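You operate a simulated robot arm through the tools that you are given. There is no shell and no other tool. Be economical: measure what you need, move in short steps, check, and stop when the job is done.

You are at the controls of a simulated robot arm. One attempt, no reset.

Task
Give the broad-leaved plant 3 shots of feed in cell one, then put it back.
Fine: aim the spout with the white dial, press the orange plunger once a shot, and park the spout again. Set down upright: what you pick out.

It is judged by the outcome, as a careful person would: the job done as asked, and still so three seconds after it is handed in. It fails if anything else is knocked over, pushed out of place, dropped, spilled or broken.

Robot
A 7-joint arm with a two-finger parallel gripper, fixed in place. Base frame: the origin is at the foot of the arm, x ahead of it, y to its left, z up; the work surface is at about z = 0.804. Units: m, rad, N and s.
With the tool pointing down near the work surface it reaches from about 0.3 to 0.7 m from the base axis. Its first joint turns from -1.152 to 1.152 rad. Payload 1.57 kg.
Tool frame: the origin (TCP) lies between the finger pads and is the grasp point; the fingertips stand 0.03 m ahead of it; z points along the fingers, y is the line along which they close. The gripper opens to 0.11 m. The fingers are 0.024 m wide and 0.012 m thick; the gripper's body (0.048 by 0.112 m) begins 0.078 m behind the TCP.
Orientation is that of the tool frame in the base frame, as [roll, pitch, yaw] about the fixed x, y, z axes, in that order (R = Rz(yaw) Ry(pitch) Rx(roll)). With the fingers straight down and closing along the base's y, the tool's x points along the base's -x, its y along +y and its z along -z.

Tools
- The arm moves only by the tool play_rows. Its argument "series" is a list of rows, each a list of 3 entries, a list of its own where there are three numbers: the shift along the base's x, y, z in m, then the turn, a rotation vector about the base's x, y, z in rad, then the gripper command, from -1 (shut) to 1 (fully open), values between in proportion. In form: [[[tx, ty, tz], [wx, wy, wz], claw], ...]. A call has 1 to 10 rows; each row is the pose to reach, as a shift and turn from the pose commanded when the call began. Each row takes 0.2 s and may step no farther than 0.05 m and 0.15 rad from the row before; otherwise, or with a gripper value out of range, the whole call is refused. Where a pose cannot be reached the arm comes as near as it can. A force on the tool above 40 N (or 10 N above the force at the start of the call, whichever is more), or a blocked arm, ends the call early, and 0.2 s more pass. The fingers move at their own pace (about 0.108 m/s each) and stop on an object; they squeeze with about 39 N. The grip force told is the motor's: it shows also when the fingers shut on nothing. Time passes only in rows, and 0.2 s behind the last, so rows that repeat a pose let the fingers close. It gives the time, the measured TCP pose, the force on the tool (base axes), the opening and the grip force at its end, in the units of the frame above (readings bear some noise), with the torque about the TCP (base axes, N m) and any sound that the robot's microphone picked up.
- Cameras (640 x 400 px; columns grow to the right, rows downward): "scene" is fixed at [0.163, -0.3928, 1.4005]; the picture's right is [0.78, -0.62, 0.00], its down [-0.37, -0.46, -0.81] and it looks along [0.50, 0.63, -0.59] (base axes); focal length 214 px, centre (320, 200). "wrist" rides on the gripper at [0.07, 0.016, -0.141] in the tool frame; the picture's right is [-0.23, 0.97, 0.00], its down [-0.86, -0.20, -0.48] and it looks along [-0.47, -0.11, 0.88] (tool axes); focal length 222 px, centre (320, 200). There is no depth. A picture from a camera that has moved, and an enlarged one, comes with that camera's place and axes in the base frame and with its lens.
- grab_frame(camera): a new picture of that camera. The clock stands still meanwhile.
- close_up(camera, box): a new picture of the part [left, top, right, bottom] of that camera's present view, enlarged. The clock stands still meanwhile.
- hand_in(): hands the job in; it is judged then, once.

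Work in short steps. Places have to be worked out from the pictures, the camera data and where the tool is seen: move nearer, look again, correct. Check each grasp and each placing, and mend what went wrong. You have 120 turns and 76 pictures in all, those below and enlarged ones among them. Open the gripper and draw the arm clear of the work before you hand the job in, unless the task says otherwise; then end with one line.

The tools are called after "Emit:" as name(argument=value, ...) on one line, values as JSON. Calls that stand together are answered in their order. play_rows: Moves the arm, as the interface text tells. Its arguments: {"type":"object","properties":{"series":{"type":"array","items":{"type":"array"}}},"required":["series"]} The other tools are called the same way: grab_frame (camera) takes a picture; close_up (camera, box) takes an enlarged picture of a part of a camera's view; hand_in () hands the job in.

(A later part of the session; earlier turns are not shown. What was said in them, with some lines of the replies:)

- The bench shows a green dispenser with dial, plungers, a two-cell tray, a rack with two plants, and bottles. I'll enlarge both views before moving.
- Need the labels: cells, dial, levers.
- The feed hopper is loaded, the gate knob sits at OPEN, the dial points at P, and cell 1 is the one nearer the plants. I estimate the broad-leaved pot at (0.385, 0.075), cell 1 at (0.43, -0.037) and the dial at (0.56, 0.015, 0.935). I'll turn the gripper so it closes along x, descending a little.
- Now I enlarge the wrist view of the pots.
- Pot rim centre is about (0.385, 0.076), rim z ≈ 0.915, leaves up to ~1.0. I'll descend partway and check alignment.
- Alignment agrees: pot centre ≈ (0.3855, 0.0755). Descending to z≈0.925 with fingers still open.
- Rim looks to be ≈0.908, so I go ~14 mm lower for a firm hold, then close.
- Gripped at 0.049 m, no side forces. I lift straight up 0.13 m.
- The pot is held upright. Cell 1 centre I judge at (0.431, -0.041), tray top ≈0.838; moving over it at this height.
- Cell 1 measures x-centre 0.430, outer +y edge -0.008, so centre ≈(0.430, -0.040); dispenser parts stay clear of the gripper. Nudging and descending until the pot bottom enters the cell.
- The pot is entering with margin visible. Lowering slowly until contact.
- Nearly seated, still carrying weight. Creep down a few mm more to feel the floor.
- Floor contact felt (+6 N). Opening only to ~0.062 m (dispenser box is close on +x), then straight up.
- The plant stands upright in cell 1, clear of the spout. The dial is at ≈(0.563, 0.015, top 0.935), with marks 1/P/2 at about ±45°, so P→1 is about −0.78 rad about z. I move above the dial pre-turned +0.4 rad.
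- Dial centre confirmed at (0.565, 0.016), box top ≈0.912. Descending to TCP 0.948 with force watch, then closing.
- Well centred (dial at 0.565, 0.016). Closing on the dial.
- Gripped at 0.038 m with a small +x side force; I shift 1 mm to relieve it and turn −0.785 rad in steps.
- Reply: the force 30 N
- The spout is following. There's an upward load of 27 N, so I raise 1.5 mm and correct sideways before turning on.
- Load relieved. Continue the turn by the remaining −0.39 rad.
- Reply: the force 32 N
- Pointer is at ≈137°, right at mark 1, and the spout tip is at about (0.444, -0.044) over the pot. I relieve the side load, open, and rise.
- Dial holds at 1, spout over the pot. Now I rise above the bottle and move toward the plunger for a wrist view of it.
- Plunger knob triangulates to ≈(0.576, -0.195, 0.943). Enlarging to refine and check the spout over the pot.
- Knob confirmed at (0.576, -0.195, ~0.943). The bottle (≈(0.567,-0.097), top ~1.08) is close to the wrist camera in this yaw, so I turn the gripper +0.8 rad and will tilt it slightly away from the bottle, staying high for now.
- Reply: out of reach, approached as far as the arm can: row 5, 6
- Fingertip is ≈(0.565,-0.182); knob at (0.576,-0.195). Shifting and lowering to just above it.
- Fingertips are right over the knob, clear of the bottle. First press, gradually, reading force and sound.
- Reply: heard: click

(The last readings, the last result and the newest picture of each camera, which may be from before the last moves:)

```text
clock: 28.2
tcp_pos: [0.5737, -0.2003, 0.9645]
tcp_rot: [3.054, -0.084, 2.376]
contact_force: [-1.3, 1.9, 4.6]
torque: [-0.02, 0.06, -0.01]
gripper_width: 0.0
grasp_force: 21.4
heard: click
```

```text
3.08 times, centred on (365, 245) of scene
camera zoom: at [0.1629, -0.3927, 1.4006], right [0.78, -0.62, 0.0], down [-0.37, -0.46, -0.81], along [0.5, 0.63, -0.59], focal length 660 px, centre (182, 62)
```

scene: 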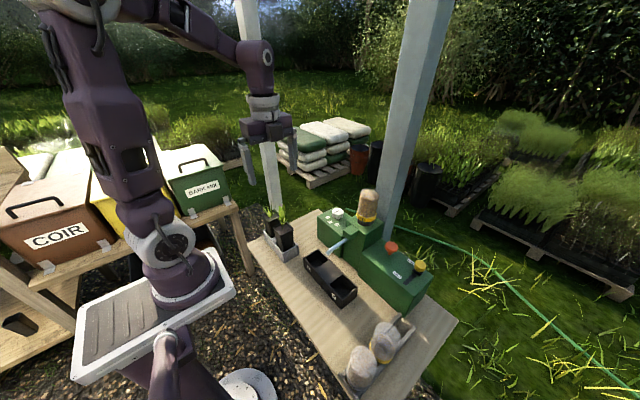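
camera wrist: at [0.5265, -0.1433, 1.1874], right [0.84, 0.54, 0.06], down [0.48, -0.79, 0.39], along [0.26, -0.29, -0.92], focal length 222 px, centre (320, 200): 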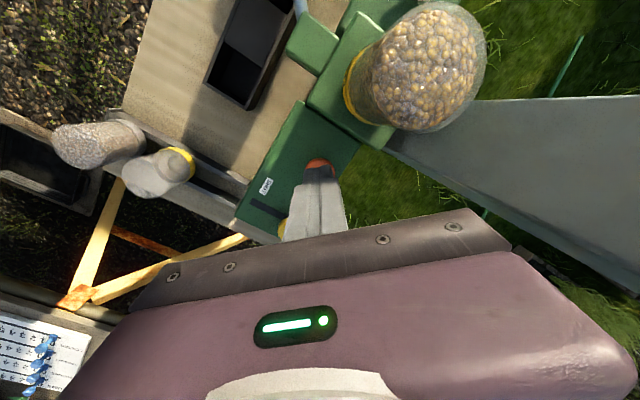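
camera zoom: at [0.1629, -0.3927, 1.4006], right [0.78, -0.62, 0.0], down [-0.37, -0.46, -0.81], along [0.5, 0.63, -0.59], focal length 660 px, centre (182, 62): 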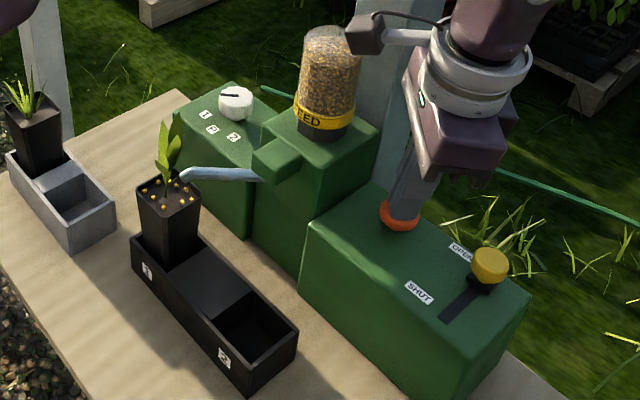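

One click, and feed granules landed on the soil. I raise to let the plunger return fully and check.

Emit:
play_rows(series=[[[0, 0, 0.015], [0, 0, 0], -1], [[0, 0, 0.032], [0, 0, 0], -1], [[0, 0, 0.032], [0, 0, 0], -1], [[0, 0, 0.032], [0, 0, 0], -1]])

Emit:
close_up(camera="scene", box=[300, 180, 430, 310])

```text
clock: 29.2
tcp_pos: [0.575, -0.2001, 0.9963]
tcp_rot: [3.054, -0.082, 2.376]
contact_force: [0.8, 0.1, -0.6]
torque: [0.01, 0.0, 0.01]
gripper_width: 0.0002
grasp_force: 21.3
```

```text
3.08 times, centred on (365, 245) of scene
camera zoom: at [0.163, -0.3928, 1.4005], right [0.78, -0.62, 0.0], down [-0.37, -0.46, -0.81], along [0.5, 0.63, -0.59], focal length 660 px, centre (182, 62)
```

zoom: 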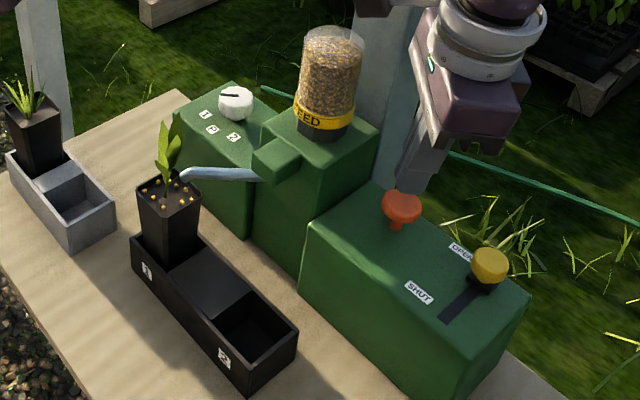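

Plunger is back up. Second press, same stroke, then raise.

Emit:
play_rows(series=[[[0, 0, -0.014], [0, 0, 0], -1], [[0, 0, -0.022], [0, 0, 0], -1], [[0, 0, -0.027], [0, 0, 0], -1], [[0, 0, -0.032], [0, 0, 0], -1]])

Emit:
play_rows(series=[[[0, 0, 0.015], [0, 0, 0], -1], [[0, 0, 0.032], [0, 0, 0], -1], [[0, 0, 0.032], [0, 0, 0], -1], [[0, 0, 0.032], [0, 0, 0], -1]])

Emit:
close_up(camera="scene", box=[300, 180, 430, 310])

```text
clock: 30.2
tcp_pos: [0.5751, -0.2007, 0.9657]
tcp_rot: [3.056, -0.081, 2.376]
contact_force: [-1.8, 0.6, 4.6]
torque: [-0.03, 0.06, -0.01]
gripper_width: 0.0
grasp_force: 20.4
heard: click
```

```text
clock: 31.2
tcp_pos: [0.5748, -0.2004, 0.997]
tcp_rot: [3.055, -0.085, 2.374]
contact_force: [-0.5, 0.5, 0.4]
torque: [0.0, -0.01, 0.02]
gripper_width: 0.0
grasp_force: 21.0
```

```text
3.08 times, centred on (365, 245) of scene
camera zoom: at [0.163, -0.3928, 1.4005], right [0.78, -0.62, 0.0], down [-0.37, -0.46, -0.81], along [0.5, 0.63, -0.59], focal length 660 px, centre (182, 62)
```

zoom: 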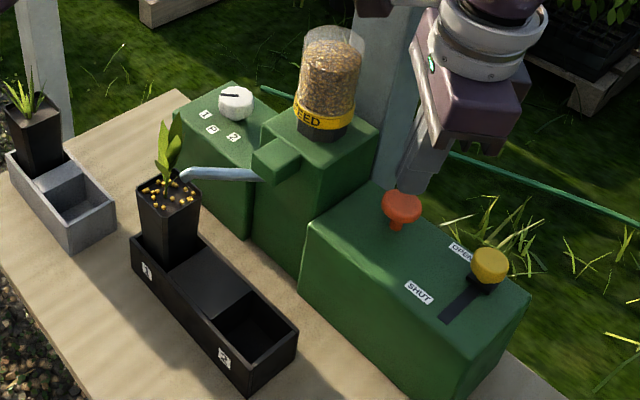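

Two clicks, two shots delivered. Third and last press.

Emit:
play_rows(series=[[[0, 0, -0.014], [0, 0, 0], -1], [[0, 0, -0.022], [0, 0, 0], -1], [[0, 0, -0.027], [0, 0, 0], -1], [[0, 0, -0.032], [0, 0, 0], -1]])

Emit:
play_rows(series=[[[0, 0, 0.015], [0, 0, 0], -1], [[0, 0, 0.032], [0, 0, 0], -1], [[0, 0, 0.032], [0, 0, 0], -1], [[0, 0, 0.032], [0, 0, 0], -1]])

Emit:
close_up(camera="scene", box=[300, 180, 430, 310])

```text
clock: 32.2
tcp_pos: [0.5742, -0.1997, 0.965]
tcp_rot: [3.055, -0.082, 2.375]
contact_force: [-0.2, -2.3, 3.7]
torque: [-0.08, 0.0, -0.01]
gripper_width: 0.0
grasp_force: 21.0
heard: click
```

```text
clock: 33.2
tcp_pos: [0.5736, -0.1997, 0.9983]
tcp_rot: [3.053, -0.084, 2.375]
contact_force: [0.2, 0.9, 0.4]
torque: [0.01, 0.0, 0.01]
gripper_width: 0.0
grasp_force: 21.5
```

```text
3.08 times, centred on (365, 245) of scene
camera zoom: at [0.163, -0.3928, 1.4005], right [0.78, -0.62, 0.0], down [-0.37, -0.46, -0.81], along [0.5, 0.63, -0.59], focal length 660 px, centre (182, 62)
```

zoom: 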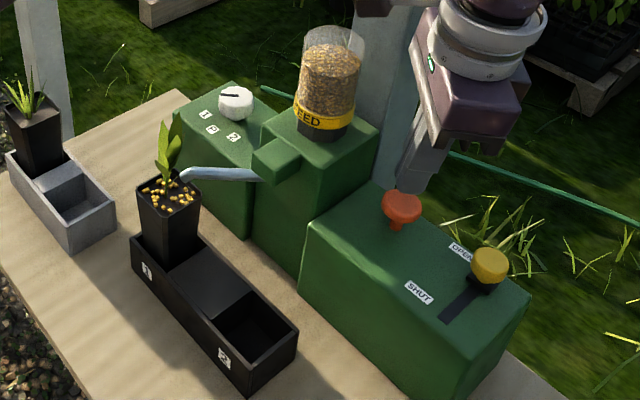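

All three shots delivered (three clicks). Now retreat: up with backward shift, then untilt and turn back to the dial-end yaw.

Emit:
play_rows(series=[[[0, -0.003, 0.03], [0, 0, 0], -1], [[-0.005, -0.003, 0.07], [0, 0, 0], -1], [[-0.015, 0, 0.11], [0, 0, 0], -1], [[-0.03, 0.01, 0.15], [0, 0, 0], -1], [[-0.04, 0.02, 0.19], [0, 0, 0], -1], [[-0.04, 0.03, 0.2], [-0.06, 0, 0], -1], [[-0.04, 0.045, 0.2], [-0.12, 0, 0], -1]])

Emit:
play_rows(series=[[[0, 0.0, 0], [0, 0, -0.14], -1], [[0, 0.02, 0], [0, 0, -0.28], -1], [[0, 0.04, 0], [0, 0, -0.42], -1], [[0, 0.06, 0], [0, 0, -0.56], -1], [[0, 0.08, 0], [0, 0, -0.7], -0.5], [[0, 0.1, 0], [0, 0, -0.84], 0], [[0.01, 0.12, 0], [0, 0, -0.98], 0.4], [[0.02, 0.14, 0], [0, 0, -1.1], 0.4], [[0.025, 0.16, 0], [0, 0, -1.18], 0.4], [[0.025, 0.16, 0], [0, 0, -1.18], 0.4]])

Emit:
grab_frame(camera="wrist")

```text
clock: 34.8
tcp_pos: [0.5336, -0.1555, 1.1978]
tcp_rot: [-3.141, 0.002, 2.373]
contact_force: [0.0, 0.2, 0.4]
torque: [-0.02, 0.01, 0.03]
gripper_width: 0.0
grasp_force: 21.3
```

```text
clock: 37.0
tcp_pos: [0.5608, 0.0045, 1.1979]
tcp_rot: [3.141, -0.002, 1.192]
contact_force: [0.7, 0.8, 0.1]
torque: [0.07, 0.0, -0.01]
gripper_width: 0.0772
grasp_force: 0.1
```

```text
29 pictures are left
camera wrist: at [0.6008, 0.0627, 1.3386], right [0.82, -0.57, 0.0], down [-0.5, -0.72, 0.48], along [-0.27, -0.39, -0.88], focal length 222 px, centre (320, 200)
```

wrist: 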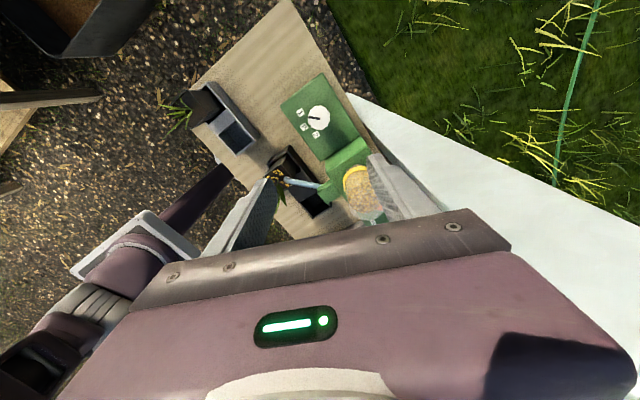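

Dial at ≈(0.566, 0.016). Aligning and descending to TCP z 0.948, still open.

Emit:
play_rows(series=[[[0.005, 0.0115, -0.04], [0, 0, 0], 0.4], [[0.005, 0.0115, -0.085], [0, 0, 0], 0.4], [[0.005, 0.0115, -0.13], [0, 0, 0], 0.4], [[0.005, 0.0115, -0.175], [0, 0, 0], 0.4], [[0.005, 0.0115, -0.21], [0, 0, 0], 0.4], [[0.005, 0.0115, -0.235], [0, 0, 0], 0.4], [[0.005, 0.0115, -0.249], [0, 0, 0], 0.4], [[0.005, 0.0115, -0.249], [0, 0, 0], 0.4]])

Emit:
close_up(camera="wrist", box=[220, 60, 420, 260])

```text
clock: 38.8
tcp_pos: [0.5646, 0.0169, 0.9475]
tcp_rot: [-3.141, 0.0, 1.193]
contact_force: [-0.3, -0.9, -0.7]
torque: [0.02, 0.0, -0.01]
gripper_width: 0.0768
grasp_force: 0.0
```

```text
2.00 times, centred on (320, 160) of wrist
camera zoom: at [0.6062, 0.0753, 1.0889], right [0.82, -0.57, 0.0], down [-0.5, -0.72, 0.48], along [-0.27, -0.39, -0.88], focal length 444 px, centre (320, 280)
```

zoom: 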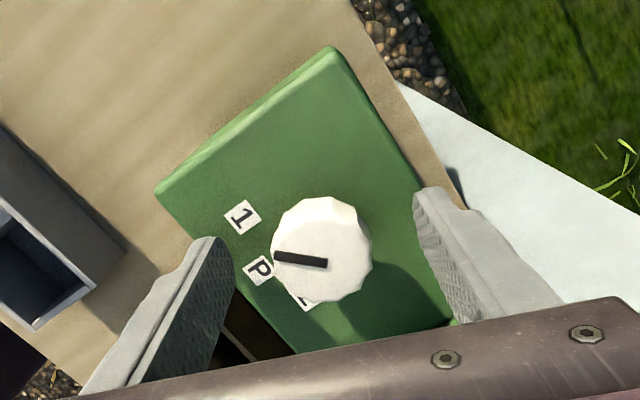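

Centred. Close and turn +0.78 rad back to P.

Emit:
play_rows(series=[[[0, 0, 0], [0, 0, 0], 0], [[0, 0, 0], [0, 0, 0], -0.3], [[0, 0, 0], [0, 0, 0], -1], [[0, 0, 0], [0, 0, 0], -1]])

Emit:
play_rows(series=[[[0, 0, 0], [0, 0, 0.13], -1], [[0, 0, 0], [0, 0, 0.26], -1], [[0, 0, 0], [0, 0, 0.39], -1], [[0, 0, 0], [0, 0, 0.39], -1]])

```text
clock: 39.8
tcp_pos: [0.5668, 0.0156, 0.9481]
tcp_rot: [3.141, 0.0, 1.193]
contact_force: [4.2, -1.7, -3.7]
torque: [0.01, -0.2, 0.03]
gripper_width: 0.0379
grasp_force: 43.6
```

```text
clock: 40.8
tcp_pos: [0.5641, 0.017, 0.9466]
tcp_rot: [3.14, 0.001, 1.583]
contact_force: [8.5, 1.2, -2.4]
torque: [0.16, -0.1, 0.01]
gripper_width: 0.0377
grasp_force: 43.1
```

Turning smoothly, low forces. Remaining +0.39.

Emit:
play_rows(series=[[[0, 0, 0], [0, 0, 0.13], -1], [[0, 0, 0], [0, 0, 0.26], -1], [[0, 0, 0], [0, 0, 0.39], -1], [[0, 0, 0], [0, 0, 0.39], -1]])

Emit:
close_up(camera="wrist", box=[220, 60, 420, 260])

Emit:
close_up(camera="scene", box=[290, 170, 390, 290])

```text
clock: 41.8
tcp_pos: [0.5647, 0.0168, 0.9478]
tcp_rot: [3.141, 0.0, 1.975]
contact_force: [7.9, 3.4, -0.5]
torque: [-0.2, 0.02, -0.02]
gripper_width: 0.0381
grasp_force: 43.8
```

```text
2.00 times, centred on (320, 160) of wrist
camera zoom: at [0.5522, 0.0869, 1.0892], right [0.98, 0.17, 0.0], down [0.15, -0.86, 0.48], along [0.08, -0.47, -0.88], focal length 444 px, centre (320, 280)
```

zoom: 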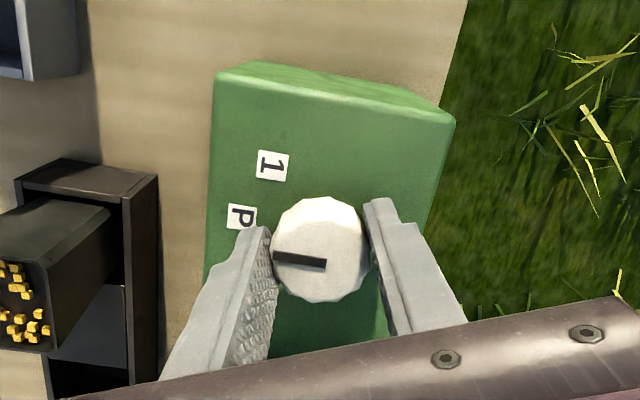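

```text
3.33 times, centred on (340, 230) of scene
camera zoom: at [0.1632, -0.3927, 1.4005], right [0.78, -0.62, 0.0], down [-0.37, -0.46, -0.81], along [0.5, 0.63, -0.59], focal length 715 px, centre (253, 100)
```

zoom: 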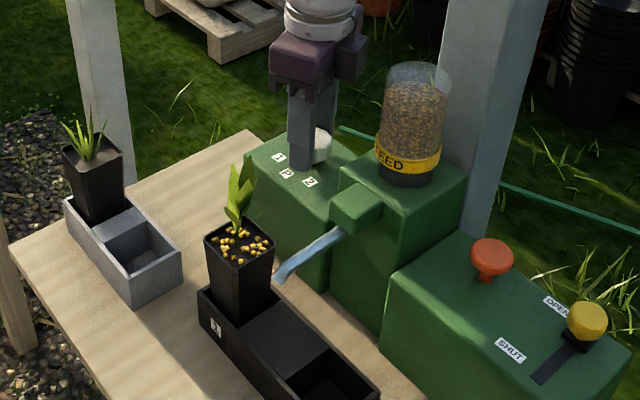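

Pointer is at ≈180° (P), and the spout is back in its parked spot. Release and rise.

Emit:
play_rows(series=[[[0, 0, 0], [0, 0, 0], 0], [[0, 0, 0], [0, 0, 0], 0.4], [[0, 0, 0], [0, 0, 0], 0.4], [[0, 0, 0.04], [0, 0, 0], 0.4], [[0, 0, 0.08], [0, 0, 0], 0.4], [[0, 0, 0.12], [0, 0, 0], 0.4]])

Emit:
close_up(camera="scene", box=[290, 170, 390, 290])

Emit:
close_up(camera="wrist", box=[220, 60, 420, 260])

```text
clock: 43.2
tcp_pos: [0.5624, 0.016, 1.0676]
tcp_rot: [3.141, 0.001, 1.972]
contact_force: [0.3, -0.7, 0.7]
torque: [-0.02, -0.02, -0.02]
gripper_width: 0.077
grasp_force: 0.1
```

```text
3.33 times, centred on (340, 230) of scene
camera zoom: at [0.163, -0.3928, 1.4005], right [0.78, -0.62, 0.0], down [-0.37, -0.46, -0.81], along [0.5, 0.63, -0.59], focal length 715 px, centre (253, 100)
```

zoom: 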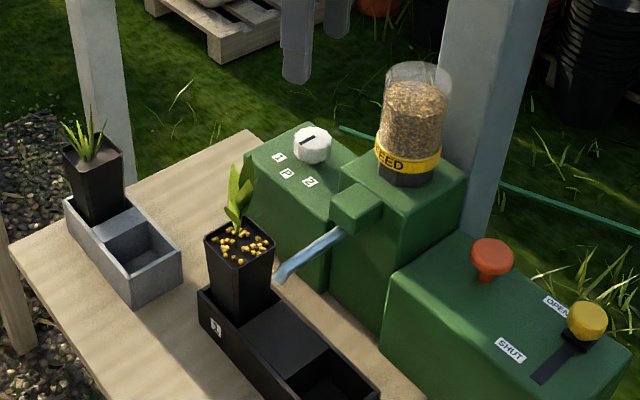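

```text
2.00 times, centred on (320, 160) of wrist
camera zoom: at [0.5517, 0.0859, 1.2095], right [0.99, 0.17, 0.0], down [0.15, -0.87, 0.48], along [0.08, -0.47, -0.88], focal length 444 px, centre (320, 280)
```

zoom: 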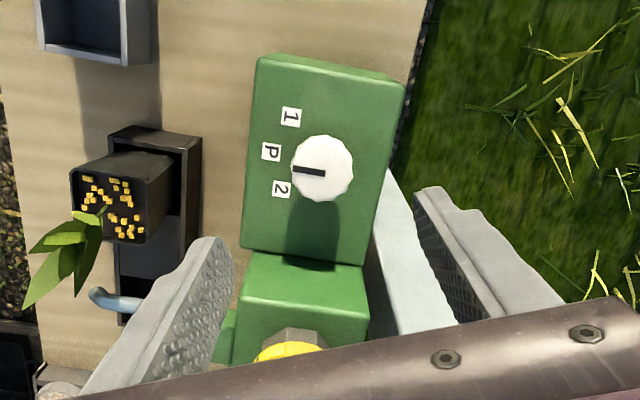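

Spout parked and dial at P, no spilled feed visible. Return over the pot, restoring yaw, fingers at ~0.063 m.

Emit:
play_rows(series=[[[-0.03, -0.012, 0.01], [0, 0, -0.1], 0.4], [[-0.065, -0.026, 0.01], [0, 0, -0.2], 0.3], [[-0.1, -0.042, 0.01], [0, 0, -0.3], 0.15], [[-0.134, -0.057, 0.0], [0, 0, -0.4], 0.15], [[-0.134, -0.057, 0.0], [0, 0, -0.4], 0.15]])

Emit:
grab_frame(camera="wrist")

```text
clock: 44.4
tcp_pos: [0.4303, -0.0418, 1.0679]
tcp_rot: [3.141, 0.0, 1.57]
contact_force: [0.1, 0.0, 0.4]
torque: [0.0, 0.01, -0.01]
gripper_width: 0.0636
grasp_force: 0.0
```

```text
23 pictures are left
camera wrist: at [0.446, 0.0285, 1.209], right [0.97, -0.23, 0.0], down [-0.2, -0.85, 0.48], along [-0.11, -0.47, -0.88], focal length 222 px, centre (320, 200)
```

wrist: 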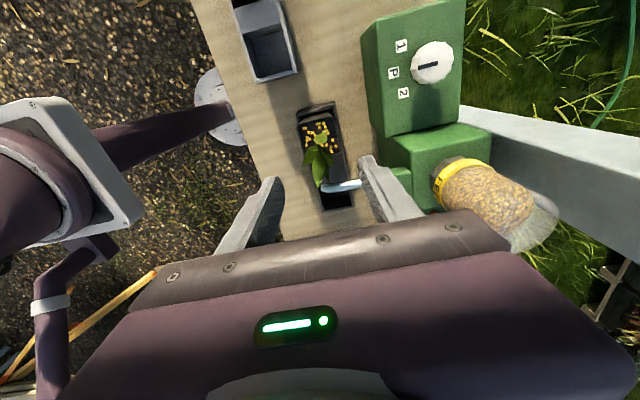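

Over the pot at the same xy as the release. Descending to the release height 0.915 with a check before closing.

Emit:
play_rows(series=[[[-0.0005, 0.0005, -0.04], [0, 0, 0], 0.15], [[-0.0005, 0.0005, -0.08], [0, 0, 0], 0.15], [[-0.0005, 0.0005, -0.12], [0, 0, 0], 0.15], [[-0.0005, 0.0005, -0.14], [0, 0, 0], 0.15], [[-0.0005, 0.0005, -0.153], [0, 0, 0], 0.15], [[-0.0005, 0.0005, -0.153], [0, 0, 0], 0.15]])

Emit:
close_up(camera="scene", box=[290, 190, 370, 290])

```text
clock: 45.8
tcp_pos: [0.4289, -0.0408, 0.9148]
tcp_rot: [-3.141, 0.0, 1.571]
contact_force: [0.2, 0.0, 0.4]
torque: [-0.02, 0.02, -0.03]
gripper_width: 0.0631
grasp_force: 0.0
```

```text
4.00 times, centred on (330, 240) of scene
camera zoom: at [0.163, -0.3928, 1.4005], right [0.78, -0.62, 0.0], down [-0.37, -0.46, -0.81], along [0.5, 0.63, -0.59], focal length 858 px, centre (280, 40)
```

zoom: 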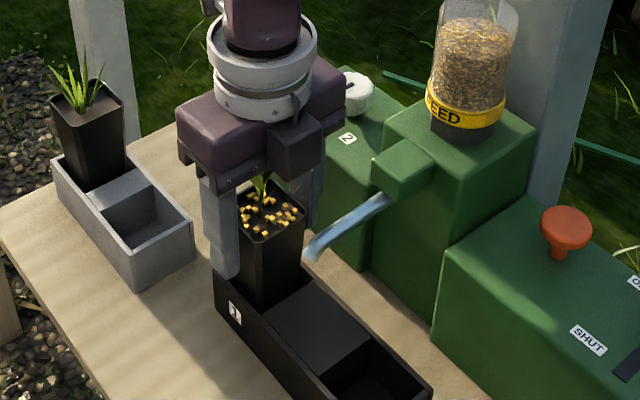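

Fingers straddle the pot correctly. Close and lift straight up, gently.

Emit:
play_rows(series=[[[0, 0, 0], [0, 0, 0], -0.1], [[0, 0, 0], [0, 0, 0], -0.5], [[0, 0, 0], [0, 0, 0], -1], [[0, 0, 0.008], [0, 0, 0], -1], [[0, 0, 0.025], [0, 0, 0], -1], [[0, 0, 0.05], [0, 0, 0], -1], [[0, 0, 0.08], [0, 0, 0], -1], [[0, 0, 0.11], [0, 0, 0], -1], [[0, 0, 0.13], [0, 0, 0], -1], [[0, 0, 0.13], [0, 0, 0], -1]])

Emit:
close_up(camera="scene", box=[240, 150, 380, 290])

```text
clock: 48.0
tcp_pos: [0.4298, -0.0401, 1.045]
tcp_rot: [-3.141, 0.0, 1.568]
contact_force: [-0.9, 0.4, -1.5]
torque: [-0.08, -0.01, 0.0]
gripper_width: 0.049
grasp_force: 38.5
```

```text
2.86 times, centred on (310, 220) of scene
camera zoom: at [0.163, -0.3928, 1.4005], right [0.78, -0.62, 0.0], down [-0.37, -0.46, -0.81], along [0.5, 0.63, -0.59], focal length 613 px, centre (349, 143)
```

zoom: 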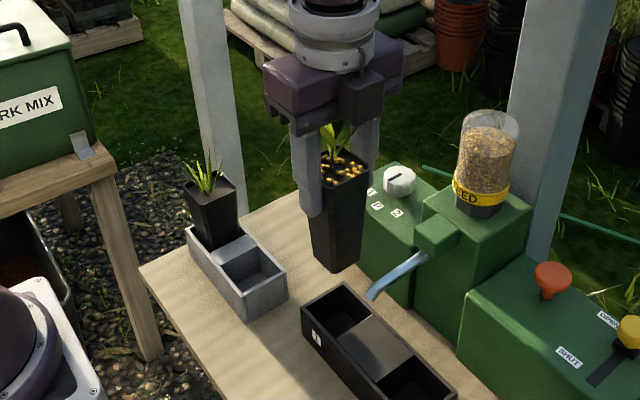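

Held and upright. Moving back above the empty rack slot.

Emit:
play_rows(series=[[[-0.01, 0.025, 0], [0, 0, 0], -1], [[-0.022, 0.055, 0], [0, 0, 0], -1], [[-0.034, 0.085, 0], [0, 0, 0], -1], [[-0.042, 0.105, 0], [0, 0, 0], -1], [[-0.045, 0.1135, 0], [0, 0, 0], -1], [[-0.045, 0.1135, 0], [0, 0, 0], -1]])

Emit:
play_rows(series=[[[0, 0, -0.03], [0, 0, 0], -1], [[0, 0, -0.06], [0, 0, 0], -1], [[0, 0, -0.085], [0, 0, 0], -1], [[0, 0, -0.085], [0, 0, 0], -1]])

Emit:
close_up(camera="scene", box=[240, 180, 320, 270])

Emit:
close_up(camera="wrist", box=[220, 40, 420, 240])

```text
clock: 49.4
tcp_pos: [0.3849, 0.0741, 1.0442]
tcp_rot: [-3.141, 0.001, 1.573]
contact_force: [0.4, -0.2, -2.3]
torque: [-0.01, 0.01, 0.01]
gripper_width: 0.0492
grasp_force: 38.9
```

```text
clock: 50.4
tcp_pos: [0.3844, 0.0736, 0.9585]
tcp_rot: [-3.141, 0.0, 1.569]
contact_force: [-0.8, 0.0, -1.8]
torque: [-0.05, 0.01, 0.0]
gripper_width: 0.0491
grasp_force: 39.0
```

```text
4.44 times, centred on (280, 225) of scene
camera zoom: at [0.163, -0.3928, 1.4005], right [0.78, -0.62, 0.0], down [-0.37, -0.46, -0.81], along [0.5, 0.63, -0.59], focal length 953 px, centre (498, 89)
```

zoom: 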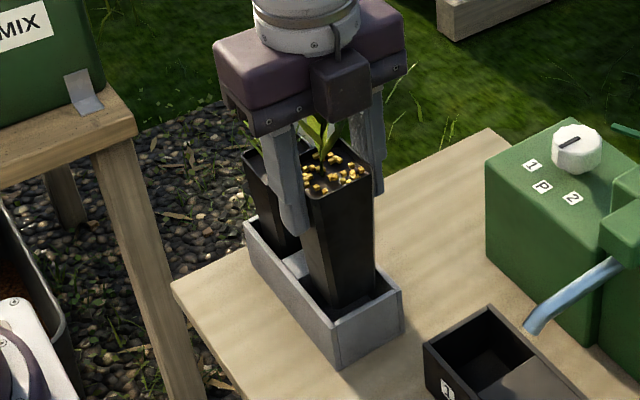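

```text
2.00 times, centred on (320, 140) of wrist
camera zoom: at [0.4007, 0.1435, 1.1], right [0.97, -0.23, 0.0], down [-0.2, -0.86, 0.48], along [-0.11, -0.47, -0.88], focal length 444 px, centre (320, 320)
```

zoom: 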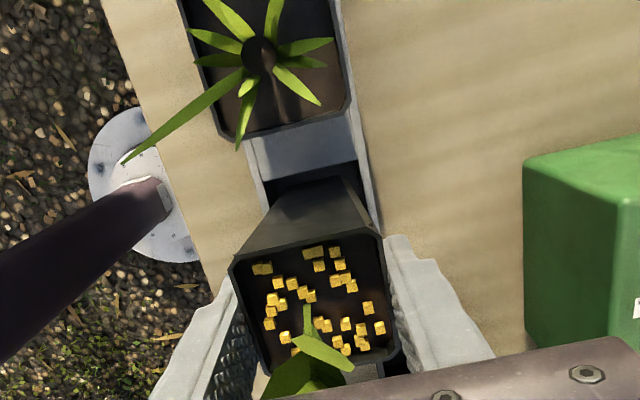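

Pot bottom is inside the slot outline. Lowering slowly to the original grasp height.

Emit:
play_rows(series=[[[0, 0, -0.01], [0, 0, 0], -1], [[0, 0, -0.02], [0, 0, 0], -1], [[0, 0, -0.03], [0, 0, 0], -1], [[0, 0, -0.04], [0, 0, 0], -1], [[0, 0, -0.044], [0, 0, 0], -1]])

```text
clock: 51.6
tcp_pos: [0.3856, 0.0748, 0.9154]
tcp_rot: [-3.141, 0.001, 1.573]
contact_force: [0.1, -0.4, -1.3]
torque: [-0.04, -0.01, 0.0]
gripper_width: 0.049
grasp_force: 38.7
```

Still carrying the weight; creeping to the floor.

Emit:
play_rows(series=[[[0, 0, -0.002], [0, 0, 0], -1], [[0, 0, -0.003], [0, 0, 0], -1]])

```text
clock: 52.2
tcp_pos: [0.3847, 0.0734, 0.9131]
tcp_rot: [3.137, 0.0, 1.572]
contact_force: [2.4, 2.0, 35.1]
torque: [0.02, -0.01, 0.0]
gripper_width: 0.0489
grasp_force: 38.5
```

Floor reached (35 N, a little firm). Back off 1.5 mm, then open and rise.

Emit:
play_rows(series=[[[0, 0, 0.0015], [0, 0, 0], -1], [[0, 0, 0.0015], [0, 0, 0], -0.05], [[0, 0, 0.0015], [0, 0, 0], 0.3], [[0, 0, 0.0015], [0, 0, 0], 0.3], [[0, 0, 0.03], [0, 0, 0], 0.3], [[0, 0, 0.07], [0, 0, 0], 0.3], [[0, 0, 0.11], [0, 0, 0], 0.3], [[0, 0, 0.15], [0, 0, 0], 0.3], [[0, 0, 0.2], [0, 0, 0], 0.5], [[0, 0, 0.24], [0, 0, 0], 1]])

Emit:
grab_frame(camera="scene")

Emit:
close_up(camera="scene", box=[240, 180, 400, 330])

Emit:
grab_frame(camera="wrist")

```text
clock: 54.4
tcp_pos: [0.384, 0.0736, 1.154]
tcp_rot: [-3.141, 0.001, 1.57]
contact_force: [0.0, 0.8, -0.1]
torque: [0.0, -0.03, 0.0]
gripper_width: 0.1101
grasp_force: 0.1
```

```text
18 pictures are left
```

scene: 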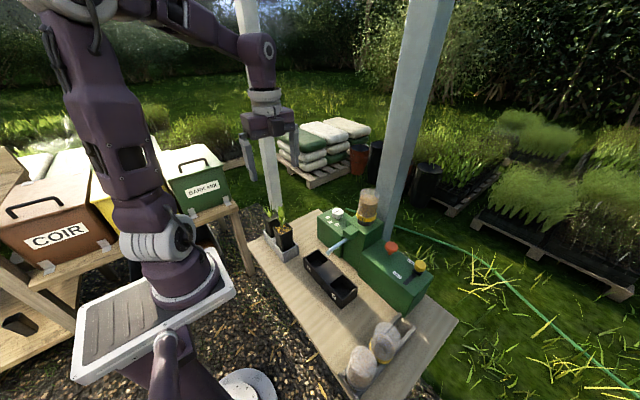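

```text
2.67 times, centred on (320, 255) of scene
camera zoom: at [0.163, -0.3928, 1.4005], right [0.78, -0.62, 0.0], down [-0.37, -0.46, -0.81], along [0.5, 0.63, -0.59], focal length 572 px, centre (320, 53)
```

zoom: 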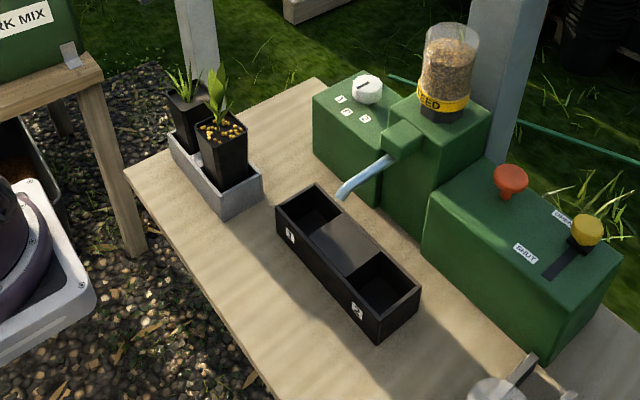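

```text
16 pictures are left
camera wrist: at [0.4009, 0.1434, 1.2956], right [0.97, -0.23, 0.0], down [-0.2, -0.85, 0.48], along [-0.11, -0.47, -0.88], focal length 222 px, centre (320, 200)
```

wrist: 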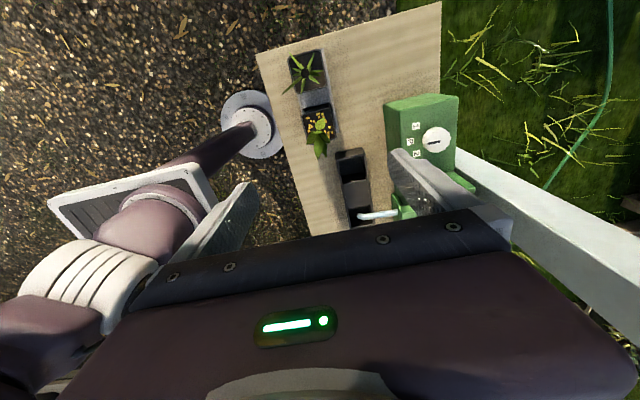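

The plant is upright in its slot with the feed on it, the spout is parked, the dial is at P and nothing else has moved. The arm is clear and the gripper open, so I'm handing in.

Emit:
hand_in()

```text
The job is handed in.
```

The broad-leaved plant got its 3 shots of feed in cell one and is back upright in its rack slot, with the spout parked at P and nothing else disturbed.
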